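You operate a simulated robot arm through the tools that you are given. There is no shell and no other tool.

You run a simulated robot arm. Do the job below in one go: nothing can be reset, and whatever is moved stays where it is left.

## Task
Stop the fan, let the seal down and part the seal box's coupling.
Fine: fan off, then the main switch; shut the blue valve and turn the black dial to 0 before you part the coupling.

The check looks at the end state, three seconds after you hand in, the way a careful person would. Anything else that was tipped, shoved, dropped, spilled or broken makes it a failure. Lids that push on must go on centred and level and be pressed home; caps that screw on are set level and turned clockwise until they are tight.

## Robot
A 7-joint arm with a fingered hand, fixed in place. Base frame: the origin is on the floor under the middle of its stand, x ahead of it, y to its left, z up. Readings come in mm, rad, newtons and seconds.
It reaches about 755 mm from its shoulder. Its first joint turns from -1.204 to 3.002 rad. Payload 3.2 kg.
The tool frame sits at the grasp point between the pads (the TCP): z along the fingers, y along the line on which they close. The tips reach 26 mm beyond it. The gripper opens to 88 mm; its body begins 30 mm behind the TCP. The gripper is a hand of 5 fingers: y runs from the thumb to the fingers, the wrist lies at [-16, -108, -172] in the tool frame.
Orientation is that of the tool frame in the base frame, as a unit quaternion [w, x, y, z]. With the fingers straight down and the wrist toward the robot, the tool's x, y and z point along [0, 1, 0], [1, 0, 0] and [0, 0, -1] of the base frame.

## Interface
- The arm moves only by the tool arm_command. Its argument "increments" is a list of rows, each a list of 6 numbers: the shift along the base's x, y, z in cm, then the turn, a rotation vector about the base's x, y, z in degrees. In form: [[tx, ty, tz, rx, ry, rz], ...]. A call has 1 to 20 rows; each row is the pose to reach, as a shift and turn from the pose commanded when the call began. A row lasts 0.2 s, in which the tool goes at most 50 mm and 0.15 rad; a call with a longer step from one row to the next is refused whole. Where a pose cannot be reached the arm comes as near as it can. A force on the tool above 40 N (or 10 N above the force at the start of the call, whichever is more), or a blocked arm, ends the call early, and 0.2 s more pass. In this call time passes only in rows, and 0.2 s behind the last. The reply holds the time, the measured pose of the TCP, the force on the tool along the base axes, the opening and the grip force, in the units named above and with some noise, with the torque about the TCP (base axes, N m) and any sound that the robot's microphone picked up.
- Cameras (640 x 400 px; columns grow to the right, rows downward): "scene" is fixed at [49.1, 649.1, 1438.3]; the picture's right is [-0.68, -0.74, 0.00], its down [-0.36, 0.33, -0.87] and it looks along [0.64, -0.59, -0.49] (base axes); focal length 228 px, centre (320, 200). "wrist" rides on the gripper at [67, -98, -117] in the tool frame; the picture's right is [-0.71, 0.33, -0.62], its down [-0.65, -0.65, 0.39] and it looks along [-0.28, 0.68, 0.68] (tool axes); focal length 234 px, centre (320, 200). There is no depth. A picture from a camera that has moved, and an enlarged one, comes with that camera's place and axes in the base frame and with its lens.
- camera(camera): a new picture of that camera. It takes no simulated time.
- move_column(by): slides the trunk up (or, below 0, down) by that many mm; the arm rides with it, the base frame stays. It gives what a move gives, with no picture.
- move_fingers(index, middle, ring, little, thumb_bend, thumb_turn): sets how far each is bent, from 0 (flat) to 1 (curled in); at 0.3 the hand is open as for a grip, at 0.7 the pads meet at the TCP. One left out holds its place. A second passes; each finger stops where it meets its share of the squeeze, and holds until it gets a number again. It is the only way to open and close the hand. It gives what a move gives, with no picture; readings hold the bend of each and the force on index, middle, ring, little, thumb and palm. thumb_turn goes from beside the hand (0) to across from the fingers (1), as for a grip.
- inspect(camera, box): a new picture of the part [left, top, right, bottom] of that camera's present view, enlarged. It takes no simulated time.
- sign_off(): hands the job in; it is judged then, once.

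Places have to be worked out from the pictures, the camera data and where the tool is seen. Open the gripper and draw the arm clear of the work before you hand the job in, unless the task says otherwise.

The tools are called after ">>>" as name(argument=value, ...) on one line, values as JSON. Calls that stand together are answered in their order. arm_command: Moves the arm, as the interface text tells. Its arguments: {"type":"object","properties":{"increments":{"type":"array"}},"required":["increments"]} The other tools are called the same way: move_column (by) moves the trunk up or down; move_fingers (index, middle, ring, little, thumb_bend, thumb_turn) moves the fingers one by one; camera (camera) takes a picture; inspect (camera, box) takes an enlarged picture of a part of a camera's view; sign_off () hands the job in.

At the start:

```text
time: 0.0
position: [365.1, 144.7, 1367.1]
ee_rot: [-0.001, 0.708, 0.706, 0.001]
wrist_force: [0.5, 0.5, 0.4]
ft_torque: [0.01, 0.02, 0.05]
width: 88.0
grasp_force: 0.0
shape: jaw
bend: [0.3, 0.3, 0.3, 0.3, 0.3, 0.97]
finger forces: [0.1, 0.0, 0.0, 0.2, 0.0, 0.0]
trunk travel left (down, up): [-775.0, 65.0]
```

scene: 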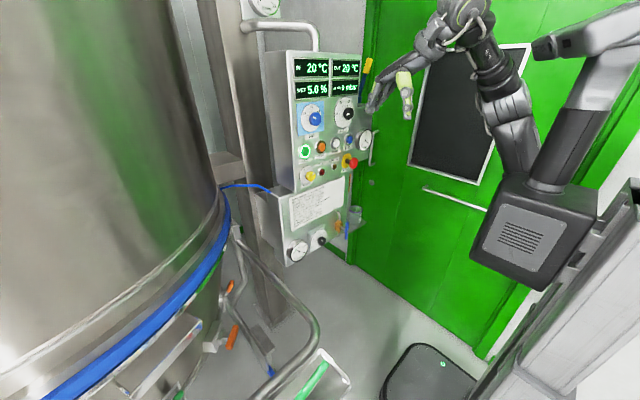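
wrist: 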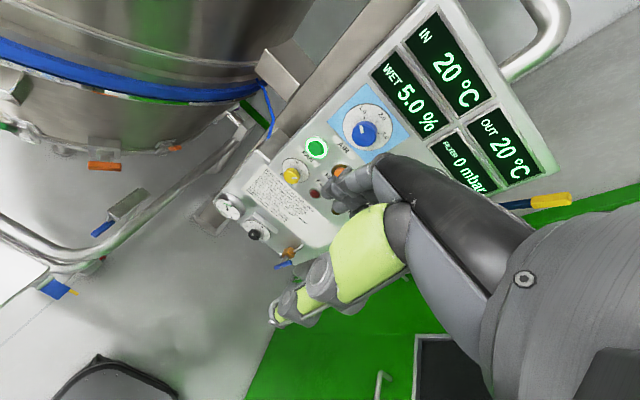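

I start by looking closely at the panel from both cameras to identify every control before moving anything.

>>> inspect(camera="scene", box=[250, 40, 400, 190])

>>> inspect(camera="scene", box=[250, 150, 400, 280])

>>> inspect(camera="wrist", box=[200, 80, 420, 280])

>>> inspect(camera="scene", box=[200, 0, 400, 100])

```text
2.67 times, centred on (325, 115) of scene
camera zoom: at [49.1, 649.1, 1438.3], right [-0.68, -0.74, 0.0], down [-0.36, 0.33, -0.87], along [0.64, -0.59, -0.49], focal length 608 px, centre (307, 427)
```

zoom: 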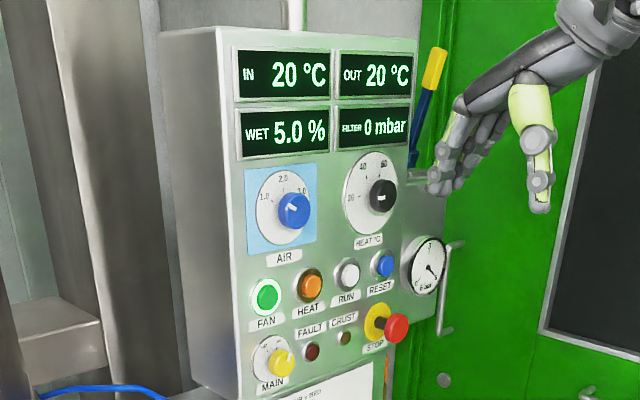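

```text
3.08 times, centred on (325, 215) of scene
camera zoom: at [49.1, 649.1, 1438.3], right [-0.68, -0.74, 0.0], down [-0.36, 0.33, -0.87], along [0.64, -0.59, -0.49], focal length 702 px, centre (305, 154)
```

zoom: 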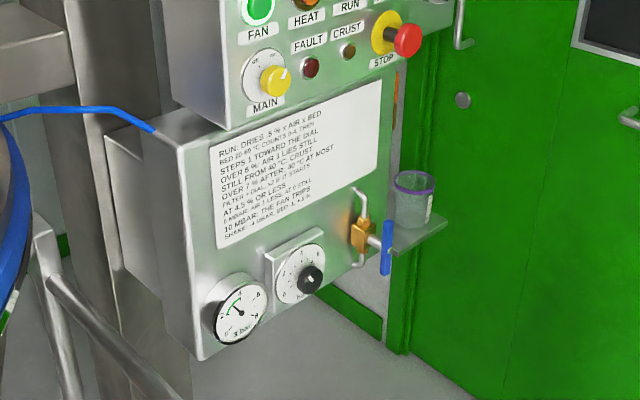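

```text
2.00 times, centred on (310, 180) of wrist
camera zoom: at [267.8, 212.0, 1484.3], right [0.33, -0.71, 0.62], down [-0.65, -0.65, -0.39], along [0.68, -0.28, -0.68], focal length 468 px, centre (340, 240)
```

zoom: 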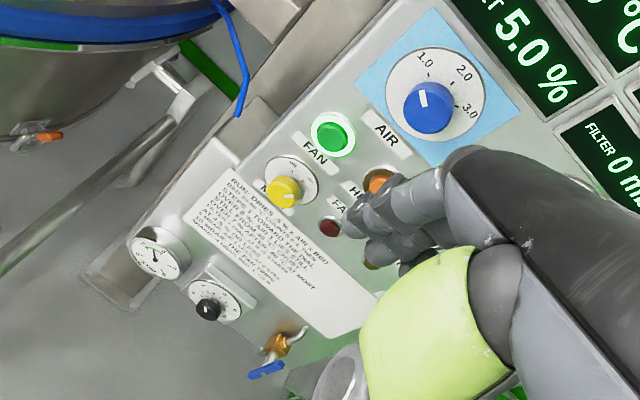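

```text
3.20 times, centred on (300, 50) of scene
camera zoom: at [49.1, 649.1, 1438.3], right [-0.68, -0.74, 0.0], down [-0.36, 0.33, -0.87], along [0.64, -0.59, -0.49], focal length 730 px, centre (384, 680)
```

zoom: 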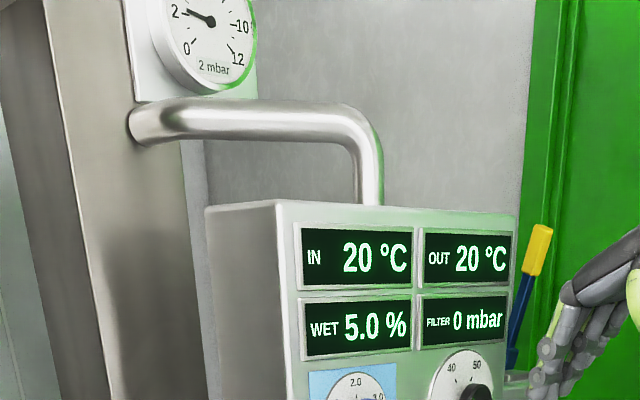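

From triangulating both views I place FAN near (667,153,1194), MAIN knob near (649,144,1102), seal-box dial near (661,70,750) and the blue valve handle near (636,-74,750). I still need to find the coupling and read the label, so I enlarge more.

>>> inspect(camera="scene", box=[280, 185, 370, 265])

>>> inspect(camera="scene", box=[210, 160, 310, 240])

>>> inspect(camera="wrist", box=[205, 170, 325, 280])

>>> inspect(camera="scene", box=[285, 130, 365, 190])

```text
5.00 times, centred on (325, 225) of scene
camera zoom: at [49.1, 649.1, 1438.3], right [-0.68, -0.74, 0.0], down [-0.36, 0.33, -0.87], along [0.64, -0.59, -0.49], focal length 1140 px, centre (295, 75)
```

zoom: 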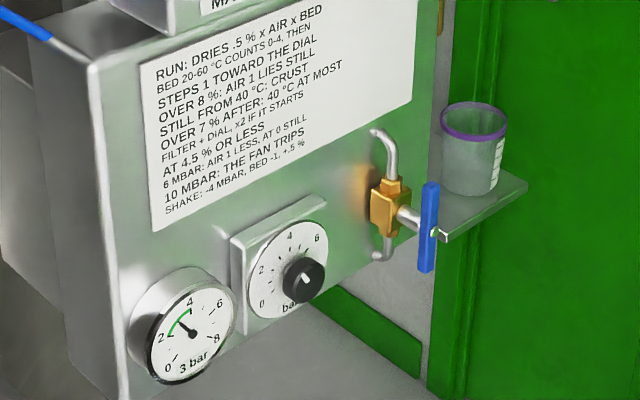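

```text
5.00 times, centred on (260, 200) of scene
camera zoom: at [49.1, 649.1, 1438.3], right [-0.68, -0.74, 0.0], down [-0.36, 0.33, -0.87], along [0.64, -0.59, -0.49], focal length 1140 px, centre (620, 200)
```

zoom: 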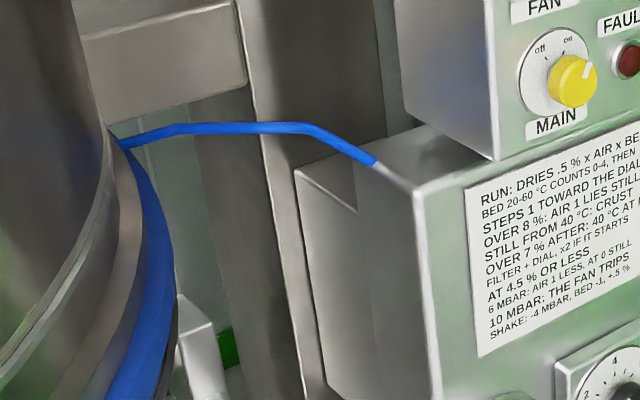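

```text
3.64 times, centred on (265, 225) of wrist
camera zoom: at [267.8, 212.0, 1484.3], right [0.33, -0.71, 0.62], down [-0.65, -0.65, -0.39], along [0.68, -0.28, -0.68], focal length 852 px, centre (520, 109)
```

zoom: 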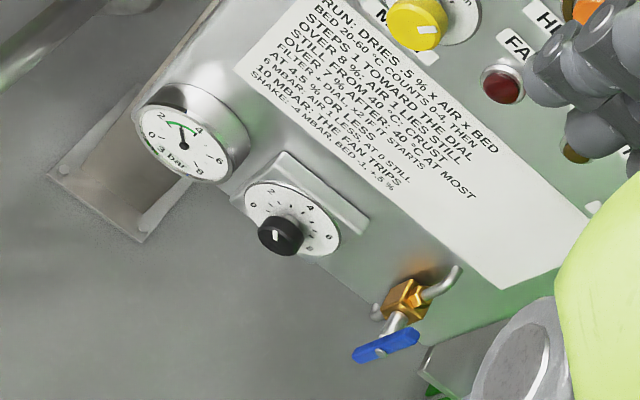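

```text
6.67 times, centred on (325, 160) of scene
camera zoom: at [49.1, 649.1, 1438.3], right [-0.68, -0.74, 0.0], down [-0.36, 0.33, -0.87], along [0.64, -0.59, -0.49], focal length 1520 px, centre (287, 467)
```

zoom: 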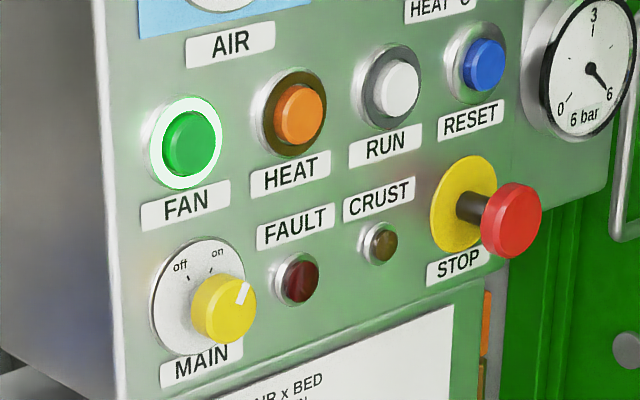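

The blue hose runs from the tank to the seal box's upper left edge, but no coupling is clear yet. I zoom on the hand and on the rest of the surroundings before choosing a better viewpoint.

>>> inspect(camera="scene", box=[340, 30, 440, 130])

>>> inspect(camera="wrist", box=[240, 120, 480, 340])

>>> inspect(camera="wrist", box=[180, 40, 320, 160])

>>> inspect(camera="scene", box=[180, 200, 380, 400])

```text
4.00 times, centred on (390, 80) of scene
camera zoom: at [49.1, 649.1, 1438.3], right [-0.68, -0.74, 0.0], down [-0.36, 0.33, -0.87], along [0.64, -0.59, -0.49], focal length 912 px, centre (40, 680)
```

zoom: 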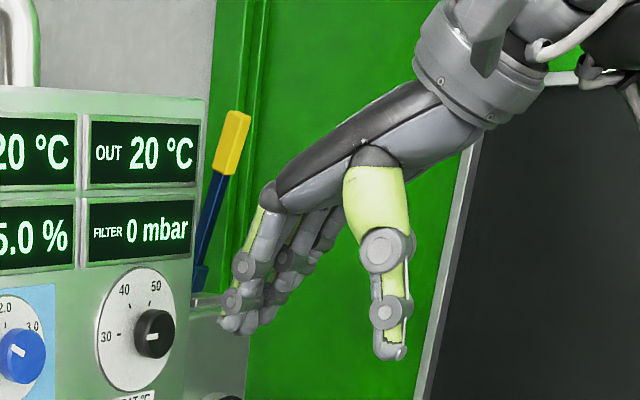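

```text
1.82 times, centred on (360, 230) of wrist
camera zoom: at [267.8, 212.0, 1484.3], right [0.33, -0.71, 0.62], down [-0.65, -0.65, -0.39], along [0.68, -0.28, -0.68], focal length 426 px, centre (247, 146)
```

zoom: 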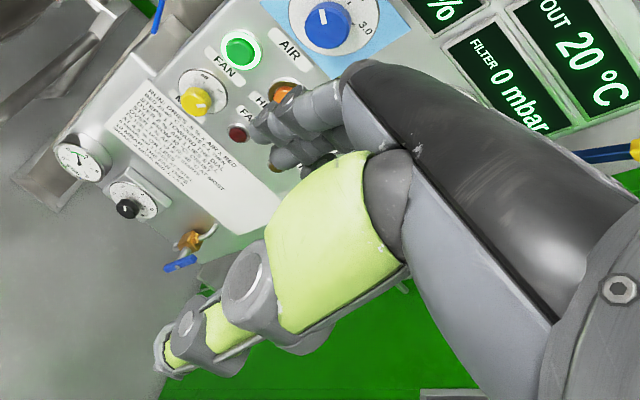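

```text
3.33 times, centred on (250, 100) of wrist
camera zoom: at [267.8, 212.0, 1484.3], right [0.33, -0.71, 0.62], down [-0.65, -0.65, -0.39], along [0.68, -0.28, -0.68], focal length 781 px, centre (553, 533)
```

zoom: 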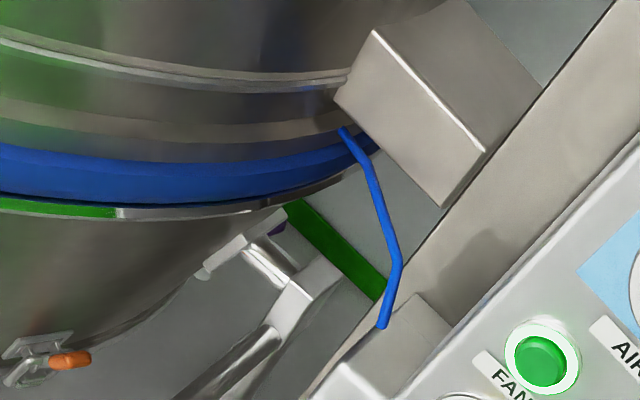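

```text
2.00 times, centred on (280, 300) of scene
camera zoom: at [49.1, 649.1, 1438.3], right [-0.68, -0.74, 0.0], down [-0.36, 0.33, -0.87], along [0.64, -0.59, -0.49], focal length 456 px, centre (400, 0)
```

zoom: 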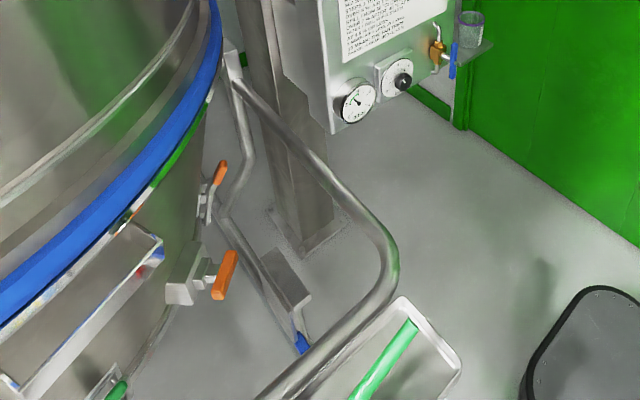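

The panel faces the robot (buttons at x ≈ 670). I form a pointing hand (index straight, other fingers curled) and pitch the palm up 45° in free space so the index points forward, then check it with pictures.

>>> move_fingers(index=0, middle=1, ring=1, little=1)

>>> arm_command(increments=[[-1, 0, 0, 0, -8, 0], [-2, 0, 0, 0, -16, 0], [-3, 0, 0, 0, -24, 0], [-4, 0, 0, 0, -32, 0], [-5, 0, 0, 0, -40, 0], [-5, 0, 0, 0, -45, 0]])

>>> camera(camera="wrist")

>>> camera(camera="scene")

```text
time: 1.0
position: [364.7, 145.4, 1366.1]
ee_rot: [0.0, 0.708, 0.706, 0.0]
wrist_force: [0.2, 0.1, 0.2]
ft_torque: [-0.01, -0.02, -0.01]
width: 121.7
grasp_force: 0.1
shape: fingers
bend: [0.0, 1.0, 1.0, 1.0, 0.3, 0.97]
finger forces: [0.0, 0.0, 0.1, 0.0, 0.0, 0.0]
trunk travel left (down, up): [-775.0, 65.0]
```

```text
time: 2.4
position: [311.4, 146.2, 1369.3]
ee_rot: [0.272, 0.652, 0.652, 0.274]
wrist_force: [-0.8, -0.3, 0.7]
ft_torque: [0.03, -0.02, 0.0]
width: 121.5
grasp_force: 0.2
shape: fingers
bend: [0.0, 1.0, 1.0, 1.0, 0.3, 0.97]
finger forces: [0.1, 0.0, 0.0, 0.1, 0.0, 0.0]
trunk travel left (down, up): [-775.0, 65.0]
```

```text
taken
camera wrist: at [159.7, 212.7, 1381.7], right [-0.21, -0.71, 0.67], down [-0.18, -0.65, -0.74], along [0.96, -0.28, 0.01], focal length 234 px, centre (320, 200)
```

wrist: 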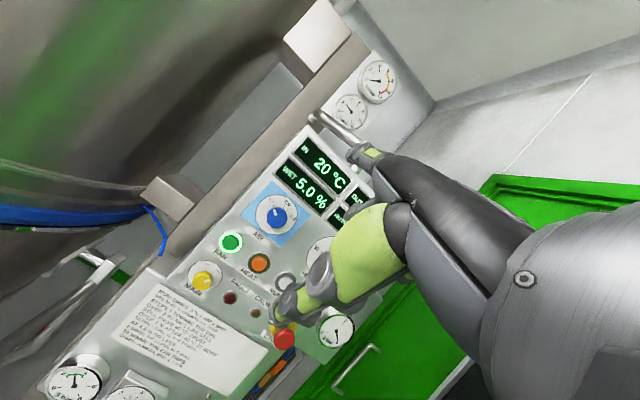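

```text
taken
```

scene: 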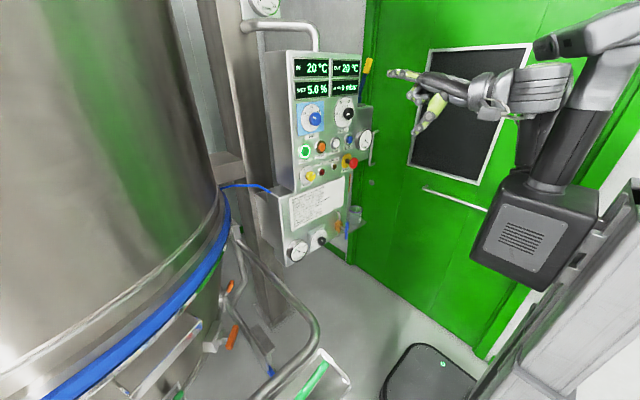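

The index now points at the panel. I see orange/blue items to the right of the seal box; I enlarge that and the hand.

>>> inspect(camera="wrist", box=[200, 300, 360, 400])

>>> inspect(camera="scene", box=[370, 40, 470, 140])

>>> inspect(camera="wrist", box=[180, 120, 400, 320])

```text
4.00 times, centred on (280, 350) of wrist
camera zoom: at [159.7, 212.7, 1381.7], right [-0.21, -0.71, 0.67], down [-0.18, -0.65, -0.74], along [0.96, -0.28, 0.01], focal length 937 px, centre (480, -400)
```

zoom: 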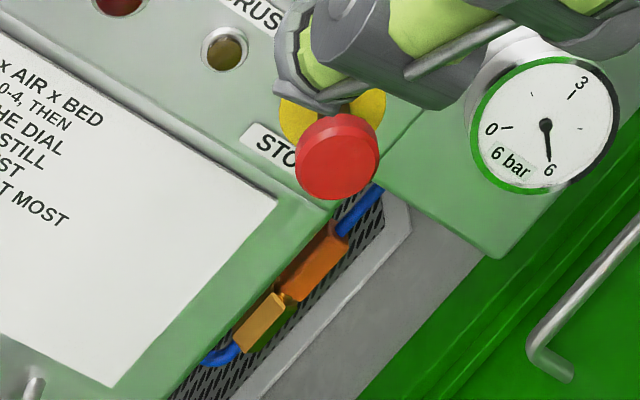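

```text
4.00 times, centred on (420, 90) of scene
camera zoom: at [49.1, 649.1, 1438.3], right [-0.68, -0.74, 0.0], down [-0.36, 0.33, -0.87], along [0.64, -0.59, -0.49], focal length 912 px, centre (-80, 640)
```

zoom: 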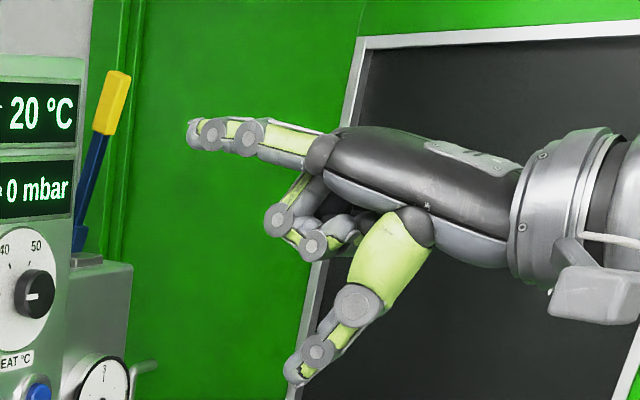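

```text
2.00 times, centred on (290, 220) of wrist
camera zoom: at [159.7, 212.7, 1381.7], right [-0.21, -0.71, 0.67], down [-0.18, -0.65, -0.74], along [0.96, -0.28, 0.01], focal length 468 px, centre (380, 160)
```

zoom: 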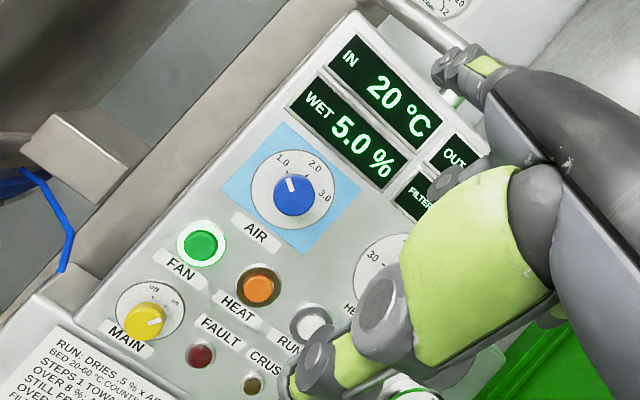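

The coupling is visible now: an orange sleeve above a brass plug, vertical at the right side of the seal box with blue hose on both ends. First the fan: I estimate the index tip about (+51,+16,+63) mm from the TCP and FAN at (670,148,1190); I lower the trunk to bring the hand near that height.

>>> move_column(by=-200)

>>> arm_command(increments=[[3, 0, -1, 0, 0, 0], [6, -0.4, -2, 0, 0, 0], [9, -0.7, -3, 0, 0, 0], [12, -1, -4, 0, 0, 0], [15, -1.2, -4.2, 0, 0, 0], [18, -1.4, -4.2, 0, 0, 0]])

>>> camera(camera="wrist")

>>> camera(camera="scene")

```text
time: 4.6
position: [315.0, 144.6, 1167.4]
ee_rot: [0.27, 0.653, 0.653, 0.272]
wrist_force: [-0.6, -0.1, -1.2]
ft_torque: [-0.03, 0.01, 0.01]
width: 121.5
grasp_force: 0.1
shape: fingers
bend: [0.0, 1.0, 1.0, 1.0, 0.3, 0.97]
finger forces: [0.0, 0.0, 0.0, 0.1, 0.1, 0.0]
trunk travel left (down, up): [-575.0, 265.0]
```

```text
time: 6.0
position: [497.7, 131.0, 1124.7]
ee_rot: [0.27, 0.653, 0.653, 0.272]
wrist_force: [-0.2, 0.1, -0.9]
ft_torque: [-0.02, 0.01, 0.02]
width: 121.6
grasp_force: 0.1
shape: fingers
bend: [0.0, 1.0, 1.0, 1.0, 0.3, 0.97]
finger forces: [0.0, 0.0, 0.0, 0.0, 0.1, 0.0]
trunk travel left (down, up): [-575.0, 265.0]
```

```text
taken
camera wrist: at [345.0, 197.9, 1138.8], right [-0.21, -0.71, 0.67], down [-0.19, -0.65, -0.74], along [0.96, -0.28, 0.0], focal length 234 px, centre (320, 200)
```

wrist: 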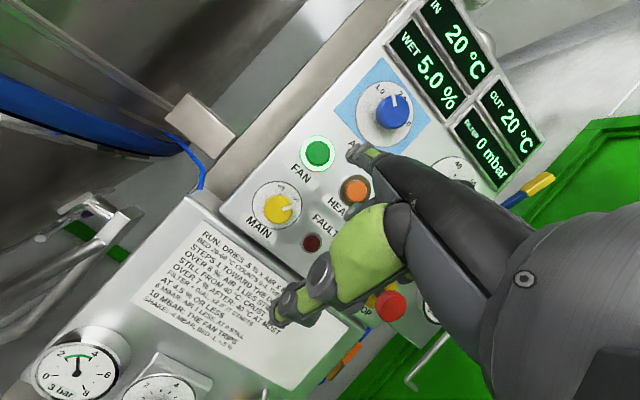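

```text
taken
```

scene: 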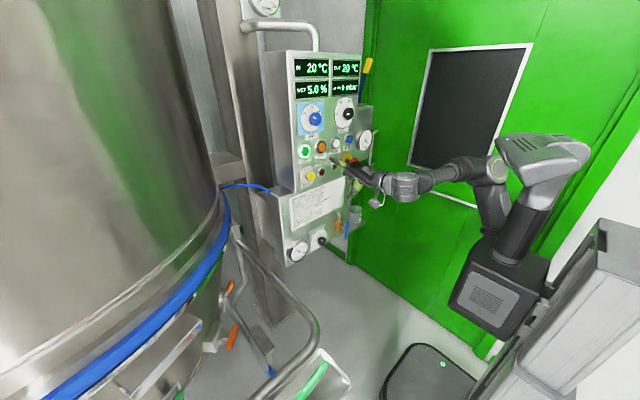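

The wrist view puts the index tip in line with the FAN button along x (FAN ≈ (670,151,1188), tip ≈ (549,147,1188)). I advance to just short of it and check.

>>> arm_command(increments=[[3, 0.1, 0, 0, 0, 0], [6, 0.2, 0, 0, 0, 0], [8, 0.3, 0, 0, 0, 0], [9.5, 0.3, 0, 0, 0, 0]])

>>> inspect(camera="wrist", box=[200, 60, 440, 260])

>>> inspect(camera="scene", box=[280, 110, 400, 210])

```text
time: 7.0
position: [591.8, 133.5, 1124.3]
ee_rot: [0.27, 0.653, 0.654, 0.271]
wrist_force: [0.2, 0.5, -0.2]
ft_torque: [0.01, 0.0, -0.01]
width: 121.6
grasp_force: 0.0
shape: fingers
bend: [0.0, 1.0, 1.0, 1.0, 0.3, 0.97]
finger forces: [0.1, 0.0, 0.0, 0.0, 0.0, 0.0]
trunk travel left (down, up): [-575.0, 265.0]
```

```text
2.00 times, centred on (320, 160) of wrist
camera zoom: at [439.5, 200.7, 1138.9], right [-0.21, -0.71, 0.67], down [-0.19, -0.65, -0.74], along [0.96, -0.28, 0.0], focal length 468 px, centre (320, 280)
```

zoom: 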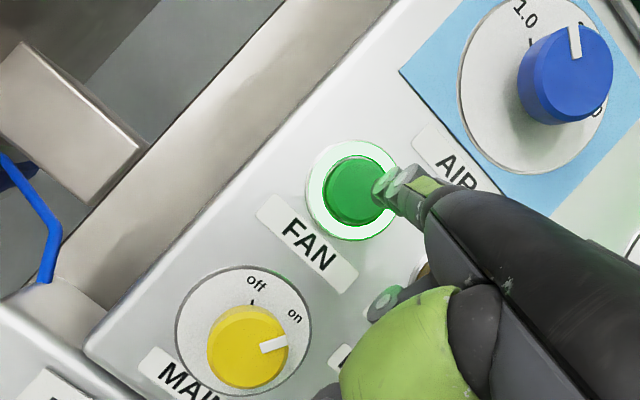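

```text
4.00 times, centred on (340, 160) of scene
camera zoom: at [49.1, 649.1, 1438.3], right [-0.68, -0.74, 0.0], down [-0.36, 0.33, -0.87], along [0.64, -0.59, -0.49], focal length 912 px, centre (240, 360)
```

zoom: 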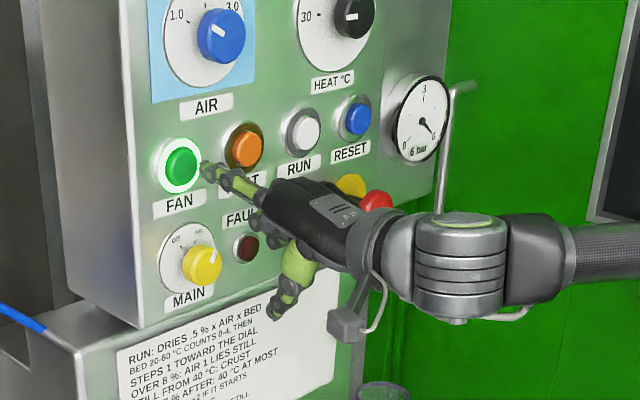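

The tip is about 25–30 mm short of the green button and lined up (about 3 mm high). I advance slowly and watch the force.

>>> arm_command(increments=[[0.8, 0.05, -0.3, 0, 0, 0], [1.4, 0.1, -0.3, 0, 0, 0], [1.8, 0.1, -0.3, 0, 0, 0], [2.1, 0.1, -0.3, 0, 0, 0], [2.4, 0.1, -0.3, 0, 0, 0]])

>>> inspect(camera="wrist", box=[200, 60, 440, 260])

>>> inspect(camera="scene", box=[280, 110, 400, 210])

```text
time: 8.2
position: [614.4, 135.1, 1122.6]
ee_rot: [0.27, 0.654, 0.653, 0.272]
wrist_force: [-1.4, 0.2, 1.0]
ft_torque: [0.01, -0.15, 0.02]
width: 121.6
grasp_force: 1.4
shape: fingers
bend: [0.0, 1.0, 1.0, 1.0, 0.3, 0.97]
finger forces: [1.8, 0.1, 0.0, 0.0, 0.0, 0.1]
trunk travel left (down, up): [-575.0, 265.0]
heard: click
```

```text
2.00 times, centred on (320, 160) of wrist
camera zoom: at [462.3, 201.9, 1136.4], right [-0.21, -0.71, 0.67], down [-0.19, -0.65, -0.74], along [0.96, -0.28, 0.0], focal length 468 px, centre (320, 280)
```

zoom: 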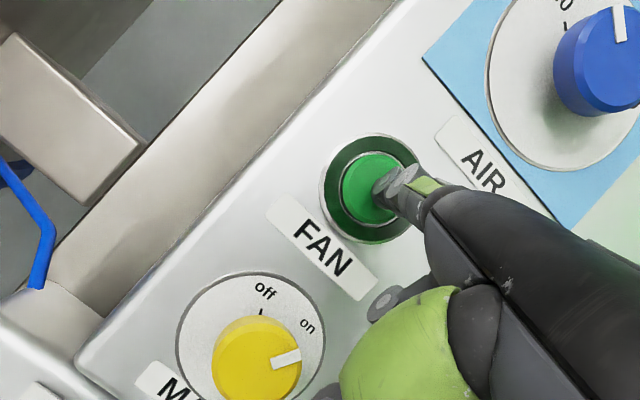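

```text
4.00 times, centred on (340, 160) of scene
camera zoom: at [49.1, 649.1, 1438.3], right [-0.68, -0.74, 0.0], down [-0.36, 0.33, -0.87], along [0.64, -0.59, -0.49], focal length 912 px, centre (240, 360)
```

zoom: 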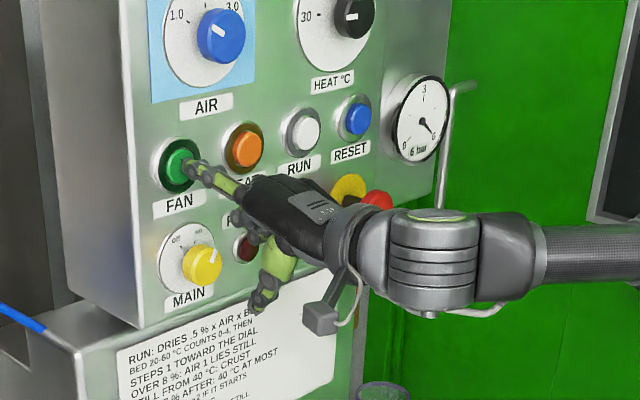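

A click was heard and the FAN ring went dark – fan is off. I back straight out, then pitch the hand so fingers point straight at the panel for gripping the MAIN knob (front centre ≈ (647,145,1096), pointer now ~+32°, "off" at ~−33°).

>>> arm_command(increments=[[-3, 0, 0, 0, 0, 0], [-7, 0, 0, 0, 0, 0], [-11, 0, 0, 0, 0, 0], [-14, 0, 0, 0, 0, 0]])

>>> arm_command(increments=[[0, 0.2, -0.5, 0, -7.5, 0], [0, 0.4, -1.0, 0, -15, 0], [0, 0.6, -1.5, 0, -22.5, 0], [0, 0.8, -2.0, 0, -30, 0], [0, 1, -2.3, 0, -37.5, 0], [0, 1.1, -2.6, 0, -45, 0]])

>>> move_fingers(index=0.3, middle=0.3, thumb_bend=0.3, thumb_turn=1)

>>> camera(camera="wrist")

>>> inspect(camera="scene", box=[280, 90, 440, 230])

```text
time: 9.2
position: [473.2, 134.6, 1123.8]
ee_rot: [0.27, 0.654, 0.652, 0.272]
wrist_force: [0.3, -0.7, -0.1]
ft_torque: [0.0, 0.02, 0.03]
width: 121.9
grasp_force: 0.1
shape: fingers
bend: [0.0, 1.0, 1.0, 1.0, 0.3, 0.97]
finger forces: [0.0, 0.1, 0.0, 0.1, 0.0, 0.1]
trunk travel left (down, up): [-575.0, 265.0]
```

```text
time: 10.6
position: [474.9, 147.5, 1095.1]
ee_rot: [0.499, 0.499, 0.5, 0.502]
wrist_force: [0.2, -0.1, -0.2]
ft_torque: [-0.03, 0.03, 0.04]
width: 121.7
grasp_force: 0.1
shape: fingers
bend: [0.0, 1.0, 1.0, 1.0, 0.3, 0.97]
finger forces: [0.1, 0.1, 0.0, 0.1, 0.1, 0.0]
trunk travel left (down, up): [-575.0, 265.0]
```

```text
time: 11.6
position: [473.6, 145.8, 1096.9]
ee_rot: [0.499, 0.5, 0.5, 0.501]
wrist_force: [0.1, 0.2, -0.3]
ft_torque: [-0.04, 0.01, 0.0]
width: 88.0
grasp_force: 0.1
shape: fingers
bend: [0.3, 0.3, 1.0, 1.0, 0.3, 0.97]
finger forces: [0.0, 0.0, 0.0, 0.1, 0.0, 0.0]
trunk travel left (down, up): [-575.0, 265.0]
```

```text
taken
camera wrist: at [357.1, 213.1, 998.4], right [-0.62, -0.71, 0.33], down [0.39, -0.65, -0.65], along [0.68, -0.28, 0.68], focal length 234 px, centre (320, 200)
```

wrist: 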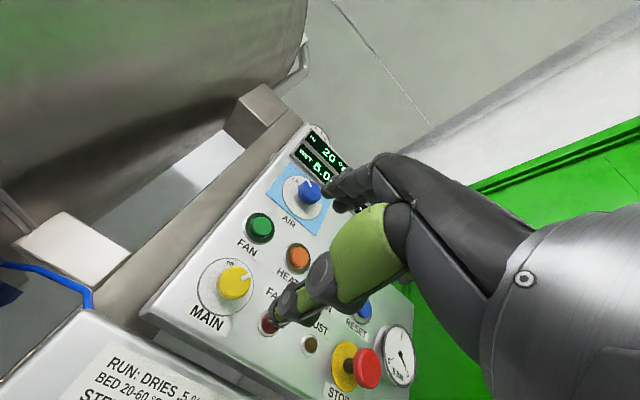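

```text
2.86 times, centred on (360, 160) of scene
camera zoom: at [49.1, 649.1, 1438.3], right [-0.68, -0.74, 0.0], down [-0.36, 0.33, -0.87], along [0.64, -0.59, -0.49], focal length 652 px, centre (206, 314)
```

zoom: 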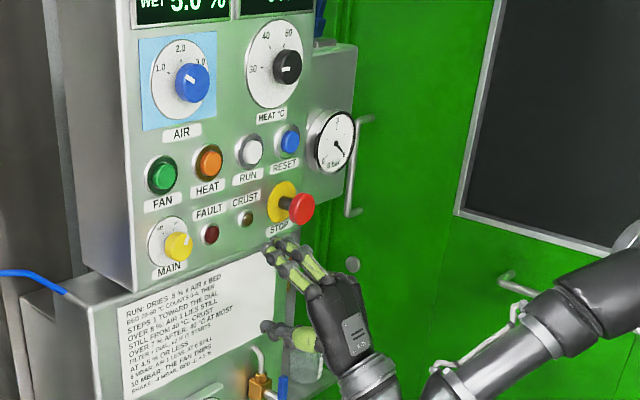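

FAN is off and its lamp dark. The hand is open around the TCP, with thumb at tool x≈0 and index/middle at about +16/−5. I test in free space that the arm can make the −65° roll about x, then roll back.

>>> arm_command(increments=[[3, -0.1, 0, -8, 0, 0], [6, -0.2, 0, -16, 0, 0], [8, -0.3, 0, -24, 0, 0], [8, -0.5, 0, -32, 0, 0], [8, -0.6, 0, -40, 0, 0], [8, -0.6, 0, -48, 0, 0], [8, -0.6, 0, -56, 0, 0], [8, -0.6, 0, -64, 0, 0], [8, -0.6, 0, -72, 0, 0]])

>>> camera(camera="wrist")

>>> camera(camera="scene")

```text
time: 13.6
position: [552.7, 139.7, 1096.6]
ee_rot: [0.698, 0.11, 0.699, 0.11]
wrist_force: [0.0, -0.4, 0.0]
ft_torque: [0.0, 0.01, 0.0]
width: 87.9
grasp_force: 0.0
shape: fingers
bend: [0.3, 0.3, 1.0, 1.0, 0.3, 0.97]
finger forces: [0.0, 0.1, 0.0, 0.0, 0.0, 0.0]
trunk travel left (down, up): [-575.0, 265.0]
```

```text
taken
camera wrist: at [436.7, 67.8, 1002.9], right [-0.62, 0.1, 0.78], down [0.39, -0.82, 0.42], along [0.68, 0.56, 0.47], focal length 234 px, centre (320, 200)
```

wrist: 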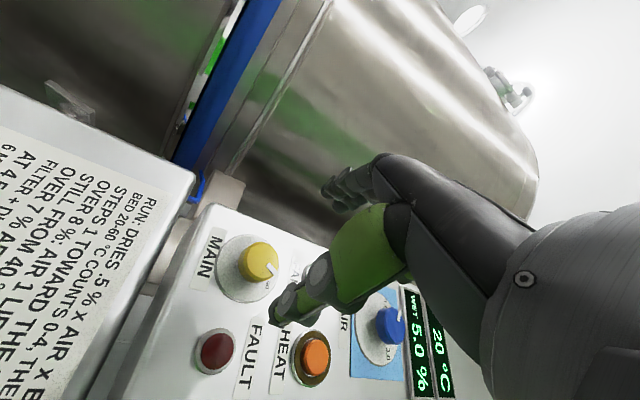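

```text
taken
```

scene: 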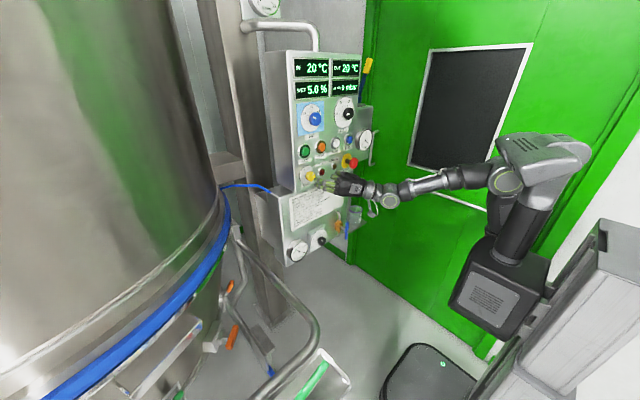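

The roll is reachable. Averaging views, the knob axis is at about y=142, z=1093, front x≈650. I roll back level and advance so the open fingers straddle the knob, stopping a little short to check.

>>> arm_command(increments=[[0, 0, 0, 8, 0, 0], [0, 0, -0.1, 16, 0, 0], [0, 0, -0.2, 24, 0, 0], [0, -0.1, -0.3, 32, 0, 0], [0, -0.2, -0.4, 40, 0, 0], [0, -0.3, -0.4, 48, 0, 0], [0, -0.3, -0.4, 56, 0, 0], [0, -0.3, -0.4, 64, 0, 0], [0, -0.3, -0.4, 72, 0, 0], [2, -0.3, -0.4, 72, 0, 0], [4, -0.3, -0.4, 72, 0, 0], [6, -0.3, -0.4, 72, 0, 0]])

>>> camera(camera="wrist")

>>> inspect(camera="scene", box=[280, 120, 400, 220])

```text
time: 16.2
position: [614.5, 137.7, 1091.3]
ee_rot: [0.499, 0.501, 0.5, 0.5]
wrist_force: [0.2, 0.4, 0.2]
ft_torque: [0.05, -0.01, 0.0]
width: 87.8
grasp_force: 0.0
shape: fingers
bend: [0.3, 0.3, 1.0, 1.0, 0.3, 0.97]
finger forces: [0.1, 0.1, 0.0, 0.1, 0.0, 0.1]
trunk travel left (down, up): [-575.0, 265.0]
```

```text
taken
camera wrist: at [497.7, 204.5, 994.5], right [-0.62, -0.71, 0.33], down [0.39, -0.65, -0.65], along [0.68, -0.28, 0.68], focal length 234 px, centre (320, 200)
```

wrist: 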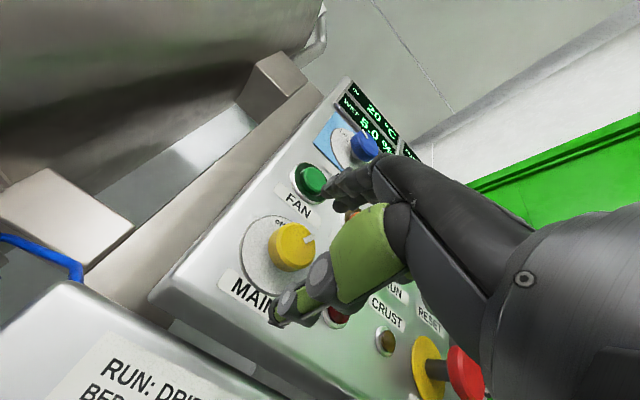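

```text
4.00 times, centred on (340, 170) of scene
camera zoom: at [49.1, 649.1, 1438.3], right [-0.68, -0.74, 0.0], down [-0.36, 0.33, -0.87], along [0.64, -0.59, -0.49], focal length 912 px, centre (240, 320)
```

zoom: 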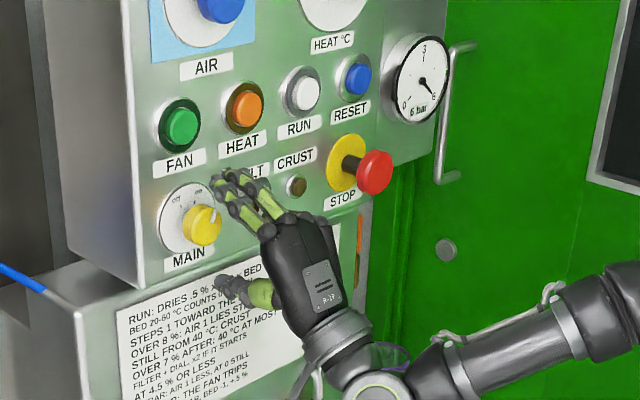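

All wrist views converge on the knob front at ≈(659,141.5,1092.5), panel face x≈681; scene-only rays are a bit off from rounding. I advance the TCP to x≈651 so the pads overlap the knob without touching the panel.

>>> arm_command(increments=[[1.2, -0.1, 0.1, 0, 0, 0], [2.2, -0.1, 0.1, 0, 0, 0], [3.0, -0.1, 0.1, 0, 0, 0], [3.6, -0.1, 0.1, 0, 0, 0]])

>>> inspect(camera="wrist", box=[220, 120, 440, 340])

>>> inspect(camera="scene", box=[280, 140, 360, 200])

```text
time: 17.2
position: [650.6, 136.3, 1094.1]
ee_rot: [0.499, 0.499, 0.501, 0.501]
wrist_force: [0.0, -0.6, 0.7]
ft_torque: [-0.01, -0.02, 0.02]
width: 87.7
grasp_force: 0.0
shape: fingers
bend: [0.3, 0.3, 1.0, 1.0, 0.3, 0.97]
finger forces: [0.1, 0.1, 0.0, 0.0, 0.0, 0.1]
trunk travel left (down, up): [-575.0, 265.0]
```

```text
1.82 times, centred on (330, 230) of wrist
camera zoom: at [533.6, 202.9, 995.2], right [-0.62, -0.71, 0.33], down [0.39, -0.65, -0.65], along [0.68, -0.28, 0.68], focal length 426 px, centre (302, 146)
```

zoom: 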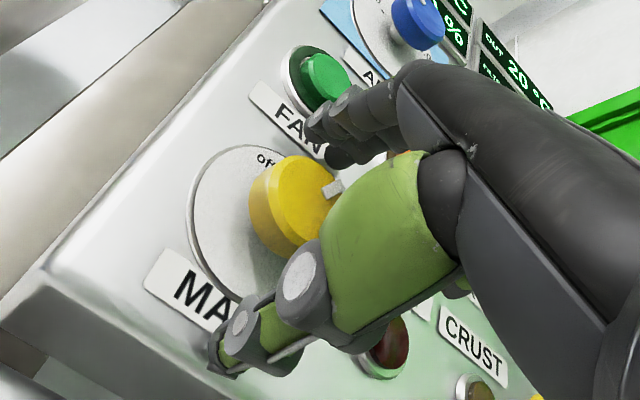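

```text
6.67 times, centred on (320, 170) of scene
camera zoom: at [49.1, 649.1, 1438.3], right [-0.68, -0.74, 0.0], down [-0.36, 0.33, -0.87], along [0.64, -0.59, -0.49], focal length 1520 px, centre (320, 400)
```

zoom: 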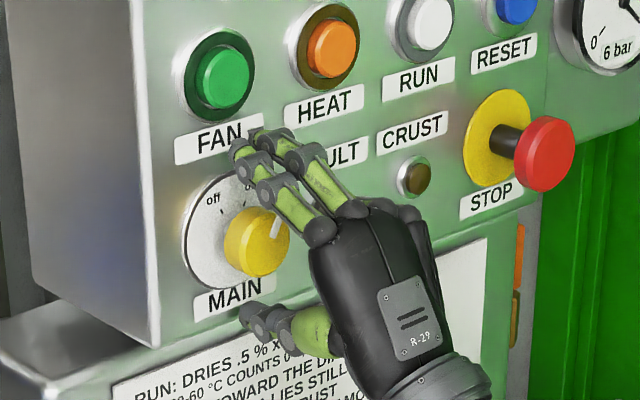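

The index and middle are above the knob and the thumb below, straddling it. I close gently in two stages and check contact forces.

>>> move_fingers(index=0.48, middle=0.48, thumb_bend=0.48)

>>> inspect(camera="wrist", box=[220, 120, 440, 340])

>>> inspect(camera="scene", box=[280, 140, 360, 200])

```text
time: 18.2
position: [649.8, 135.9, 1092.7]
ee_rot: [0.5, 0.5, 0.5, 0.5]
wrist_force: [-0.8, 0.4, 1.1]
ft_torque: [-0.04, -0.09, -0.06]
width: 50.3
grasp_force: 0.9
shape: fingers
bend: [0.48, 0.47, 1.0, 1.0, 0.48, 1.0]
finger forces: [0.0, 1.6, 0.0, 0.0, 0.0, 0.0]
trunk travel left (down, up): [-575.0, 265.0]
```

```text
1.82 times, centred on (330, 230) of wrist
camera zoom: at [532.9, 203.0, 995.7], right [-0.62, -0.71, 0.33], down [0.39, -0.65, -0.65], along [0.68, -0.28, 0.68], focal length 426 px, centre (302, 146)
```

zoom: 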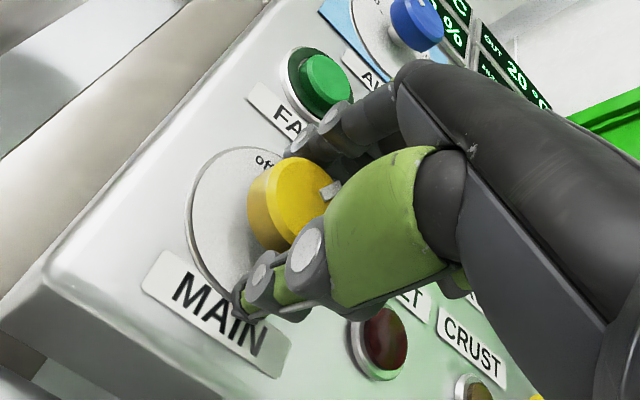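

```text
6.67 times, centred on (320, 170) of scene
camera zoom: at [49.1, 649.1, 1438.3], right [-0.68, -0.74, 0.0], down [-0.36, 0.33, -0.87], along [0.64, -0.59, -0.49], focal length 1520 px, centre (320, 400)
```

zoom: 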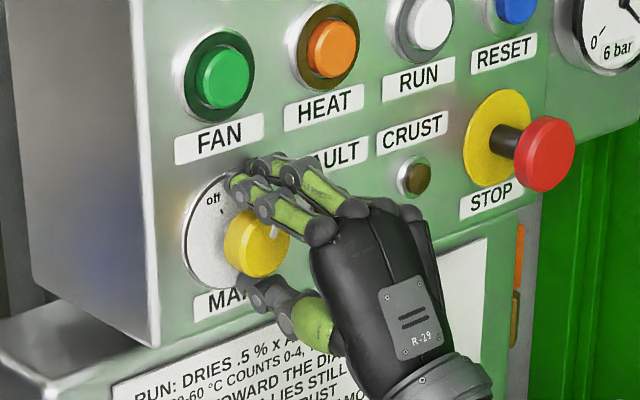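

The middle finger already touches; thumb and index are nearly there. I close further.

>>> move_fingers(index=0.58, middle=0.56, thumb_bend=0.6)

>>> inspect(camera="wrist", box=[220, 120, 440, 340])

>>> inspect(camera="scene", box=[280, 140, 360, 200])

```text
time: 19.2
position: [649.3, 136.2, 1092.5]
ee_rot: [0.499, 0.5, 0.5, 0.501]
wrist_force: [-4.1, 0.2, -2.1]
ft_torque: [-0.02, -0.13, -0.07]
width: 37.9
grasp_force: 6.8
shape: fingers
bend: [0.54, 0.54, 1.0, 1.0, 0.55, 1.0]
finger forces: [2.8, 4.0, 0.0, 0.0, 6.3, 0.1]
trunk travel left (down, up): [-575.0, 265.0]
```

```text
1.82 times, centred on (330, 230) of wrist
camera zoom: at [532.8, 203.0, 995.6], right [-0.62, -0.71, 0.33], down [0.39, -0.65, -0.65], along [0.68, -0.28, 0.68], focal length 426 px, centre (302, 146)
```

zoom: 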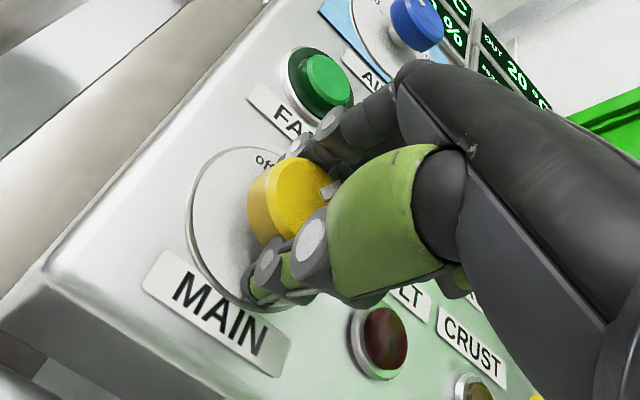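

```text
6.67 times, centred on (320, 170) of scene
camera zoom: at [49.1, 649.1, 1438.3], right [-0.68, -0.74, 0.0], down [-0.36, 0.33, -0.87], along [0.64, -0.59, -0.49], focal length 1520 px, centre (320, 400)
```

zoom: 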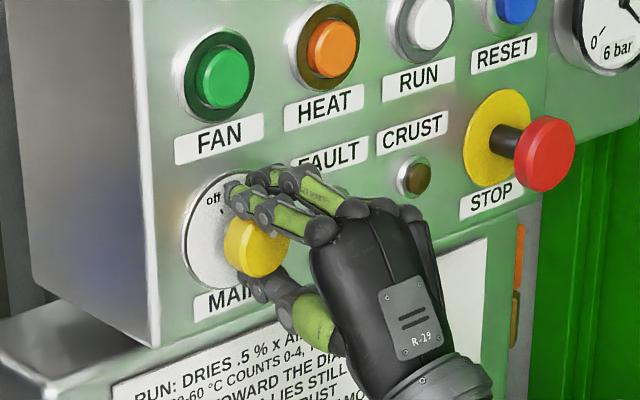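

Grip on the knob is firm (width 37.9 mm, thumb 6 N). I turn counter-clockwise (−x rotation) about the knob axis, first half of the way, and check.

>>> arm_command(increments=[[0, 0.005, 0.077, -8, 0, 0], [0, 0.02, 0.15, -16, 0, 0], [0, 0.05, 0.22, -24, 0, 0], [0, 0.08, 0.29, -32, 0, 0]])

>>> inspect(camera="wrist", box=[220, 120, 440, 340])

>>> inspect(camera="scene", box=[280, 140, 360, 200])

```text
time: 20.2
position: [651.4, 126.6, 1099.7]
ee_rot: [0.618, 0.353, 0.613, 0.342]
wrist_force: [-13.1, 4.8, 2.3]
ft_torque: [0.03, -0.22, 0.11]
width: 32.8
grasp_force: 8.7
shape: fingers
bend: [0.53, 0.59, 1.0, 1.0, 0.6, 1.0]
finger forces: [5.2, 10.7, 0.1, 0.1, 0.1, 0.0]
trunk travel left (down, up): [-575.0, 265.0]
```

```text
1.82 times, centred on (330, 230) of wrist
camera zoom: at [534.2, 134.6, 982.0], right [-0.63, -0.43, 0.65], down [0.37, -0.9, -0.23], along [0.68, 0.1, 0.72], focal length 426 px, centre (302, 146)
```

zoom: 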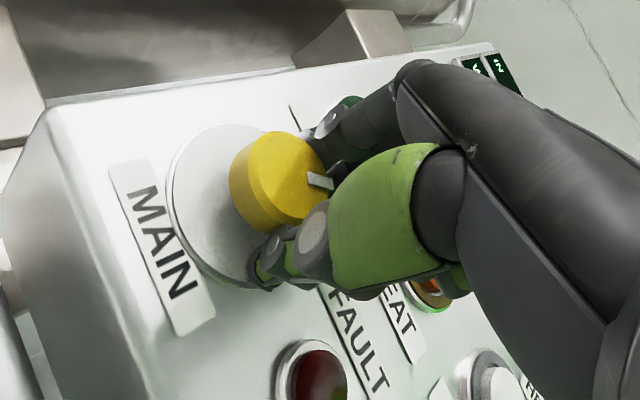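

```text
6.67 times, centred on (320, 170) of scene
camera zoom: at [49.1, 649.1, 1438.3], right [-0.68, -0.74, 0.0], down [-0.36, 0.33, -0.87], along [0.64, -0.59, -0.49], focal length 1520 px, centre (320, 400)
```

zoom: 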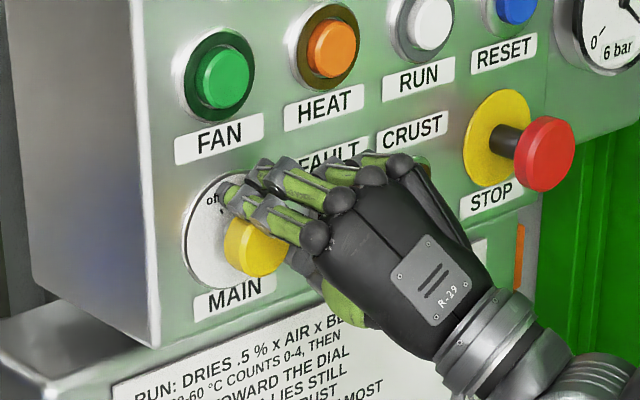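

The hand drifted ~10 mm to the right and the thumb lost contact because its commanded bend ran out. I close all three further so the grip is force-limited and re-centres on the knob, then look.

>>> move_fingers(thumb_bend=0.75)

>>> inspect(camera="wrist", box=[240, 140, 380, 300])

>>> inspect(camera="scene", box=[280, 140, 360, 200])

```text
time: 21.2
position: [651.8, 123.2, 1103.6]
ee_rot: [0.618, 0.355, 0.611, 0.345]
wrist_force: [-9.7, -4.8, -4.2]
ft_torque: [-0.19, -0.2, 0.04]
width: 21.7
grasp_force: 12.0
shape: fingers
bend: [0.56, 0.59, 1.0, 1.0, 0.66, 1.0]
finger forces: [1.0, 13.5, 0.0, 0.0, 9.4, 0.1]
trunk travel left (down, up): [-575.0, 265.0]
```

```text
2.50 times, centred on (310, 220) of wrist
camera zoom: at [535.3, 133.1, 985.1], right [-0.63, -0.43, 0.65], down [0.38, -0.9, -0.23], along [0.68, 0.1, 0.73], focal length 585 px, centre (345, 150)
```

zoom: 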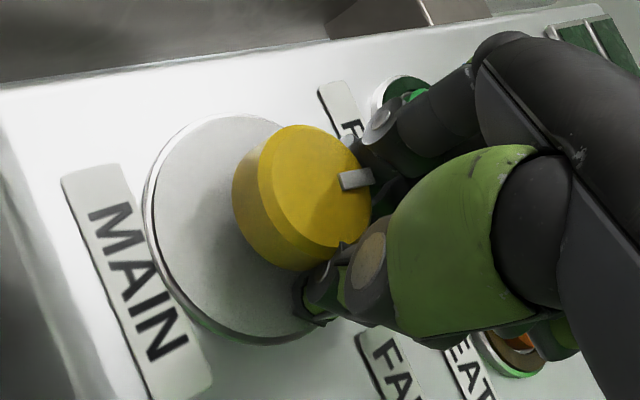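

```text
6.67 times, centred on (320, 170) of scene
camera zoom: at [49.1, 649.1, 1438.3], right [-0.68, -0.74, 0.0], down [-0.36, 0.33, -0.87], along [0.64, -0.59, -0.49], focal length 1520 px, centre (320, 400)
```

zoom: 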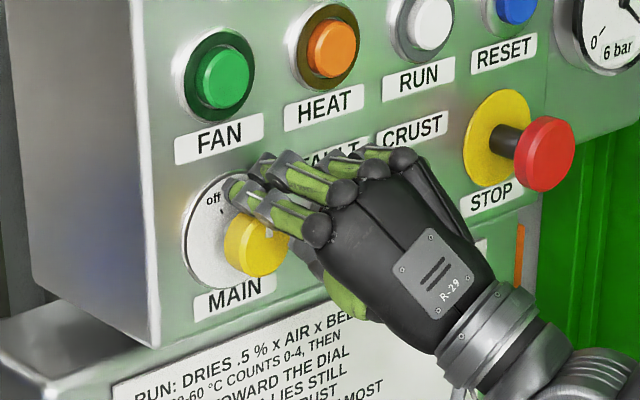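

The pointer has turned from about +32° to about 0°, but the grip slid to the knob's right edge and the fingertips press the dial plate (−10 N in x). I open, back off 6 mm and re-centre for a second grip.

>>> move_fingers(index=0.38, middle=0.38, thumb_bend=0.38)

>>> arm_command(increments=[[-0.6, 0.22, -0.14, 0, 0, 0], [-0.6, 0.22, -0.14, 0, 0, 0]])

>>> inspect(camera="wrist", box=[240, 140, 380, 300])

>>> inspect(camera="scene", box=[280, 140, 360, 200])

```text
time: 22.2
position: [651.5, 126.5, 1103.7]
ee_rot: [0.617, 0.353, 0.612, 0.347]
wrist_force: [-8.8, -1.9, -2.0]
ft_torque: [0.07, -0.32, 0.05]
width: 70.8
grasp_force: 4.5
shape: fingers
bend: [0.38, 0.4, 1.0, 1.0, 0.38, 0.98]
finger forces: [0.1, 9.3, 0.0, 0.0, 0.0, 0.0]
trunk travel left (down, up): [-575.0, 265.0]
```

```text
time: 22.8
position: [650.3, 122.5, 1097.7]
ee_rot: [0.617, 0.357, 0.613, 0.341]
wrist_force: [-1.8, -0.4, 0.6]
ft_torque: [0.0, -0.03, 0.02]
width: 70.8
grasp_force: 0.9
shape: fingers
bend: [0.38, 0.37, 1.0, 1.0, 0.38, 0.98]
finger forces: [0.0, 1.0, 0.0, 0.1, 0.0, 0.0]
trunk travel left (down, up): [-575.0, 265.0]
```

```text
2.50 times, centred on (310, 220) of wrist
camera zoom: at [533.6, 132.7, 980.3], right [-0.63, -0.42, 0.65], down [0.37, -0.9, -0.23], along [0.68, 0.09, 0.72], focal length 585 px, centre (345, 150)
```

zoom: 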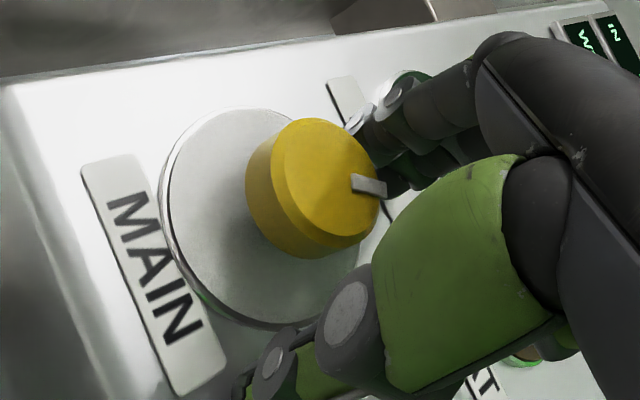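

```text
6.67 times, centred on (320, 170) of scene
camera zoom: at [49.1, 649.1, 1438.3], right [-0.68, -0.74, 0.0], down [-0.36, 0.33, -0.87], along [0.64, -0.59, -0.49], focal length 1520 px, centre (320, 400)
```

zoom: 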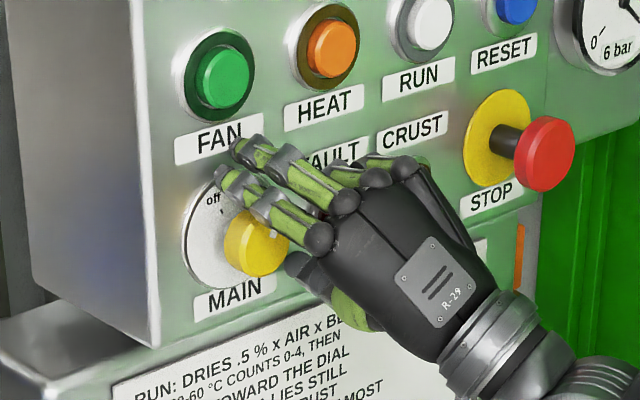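

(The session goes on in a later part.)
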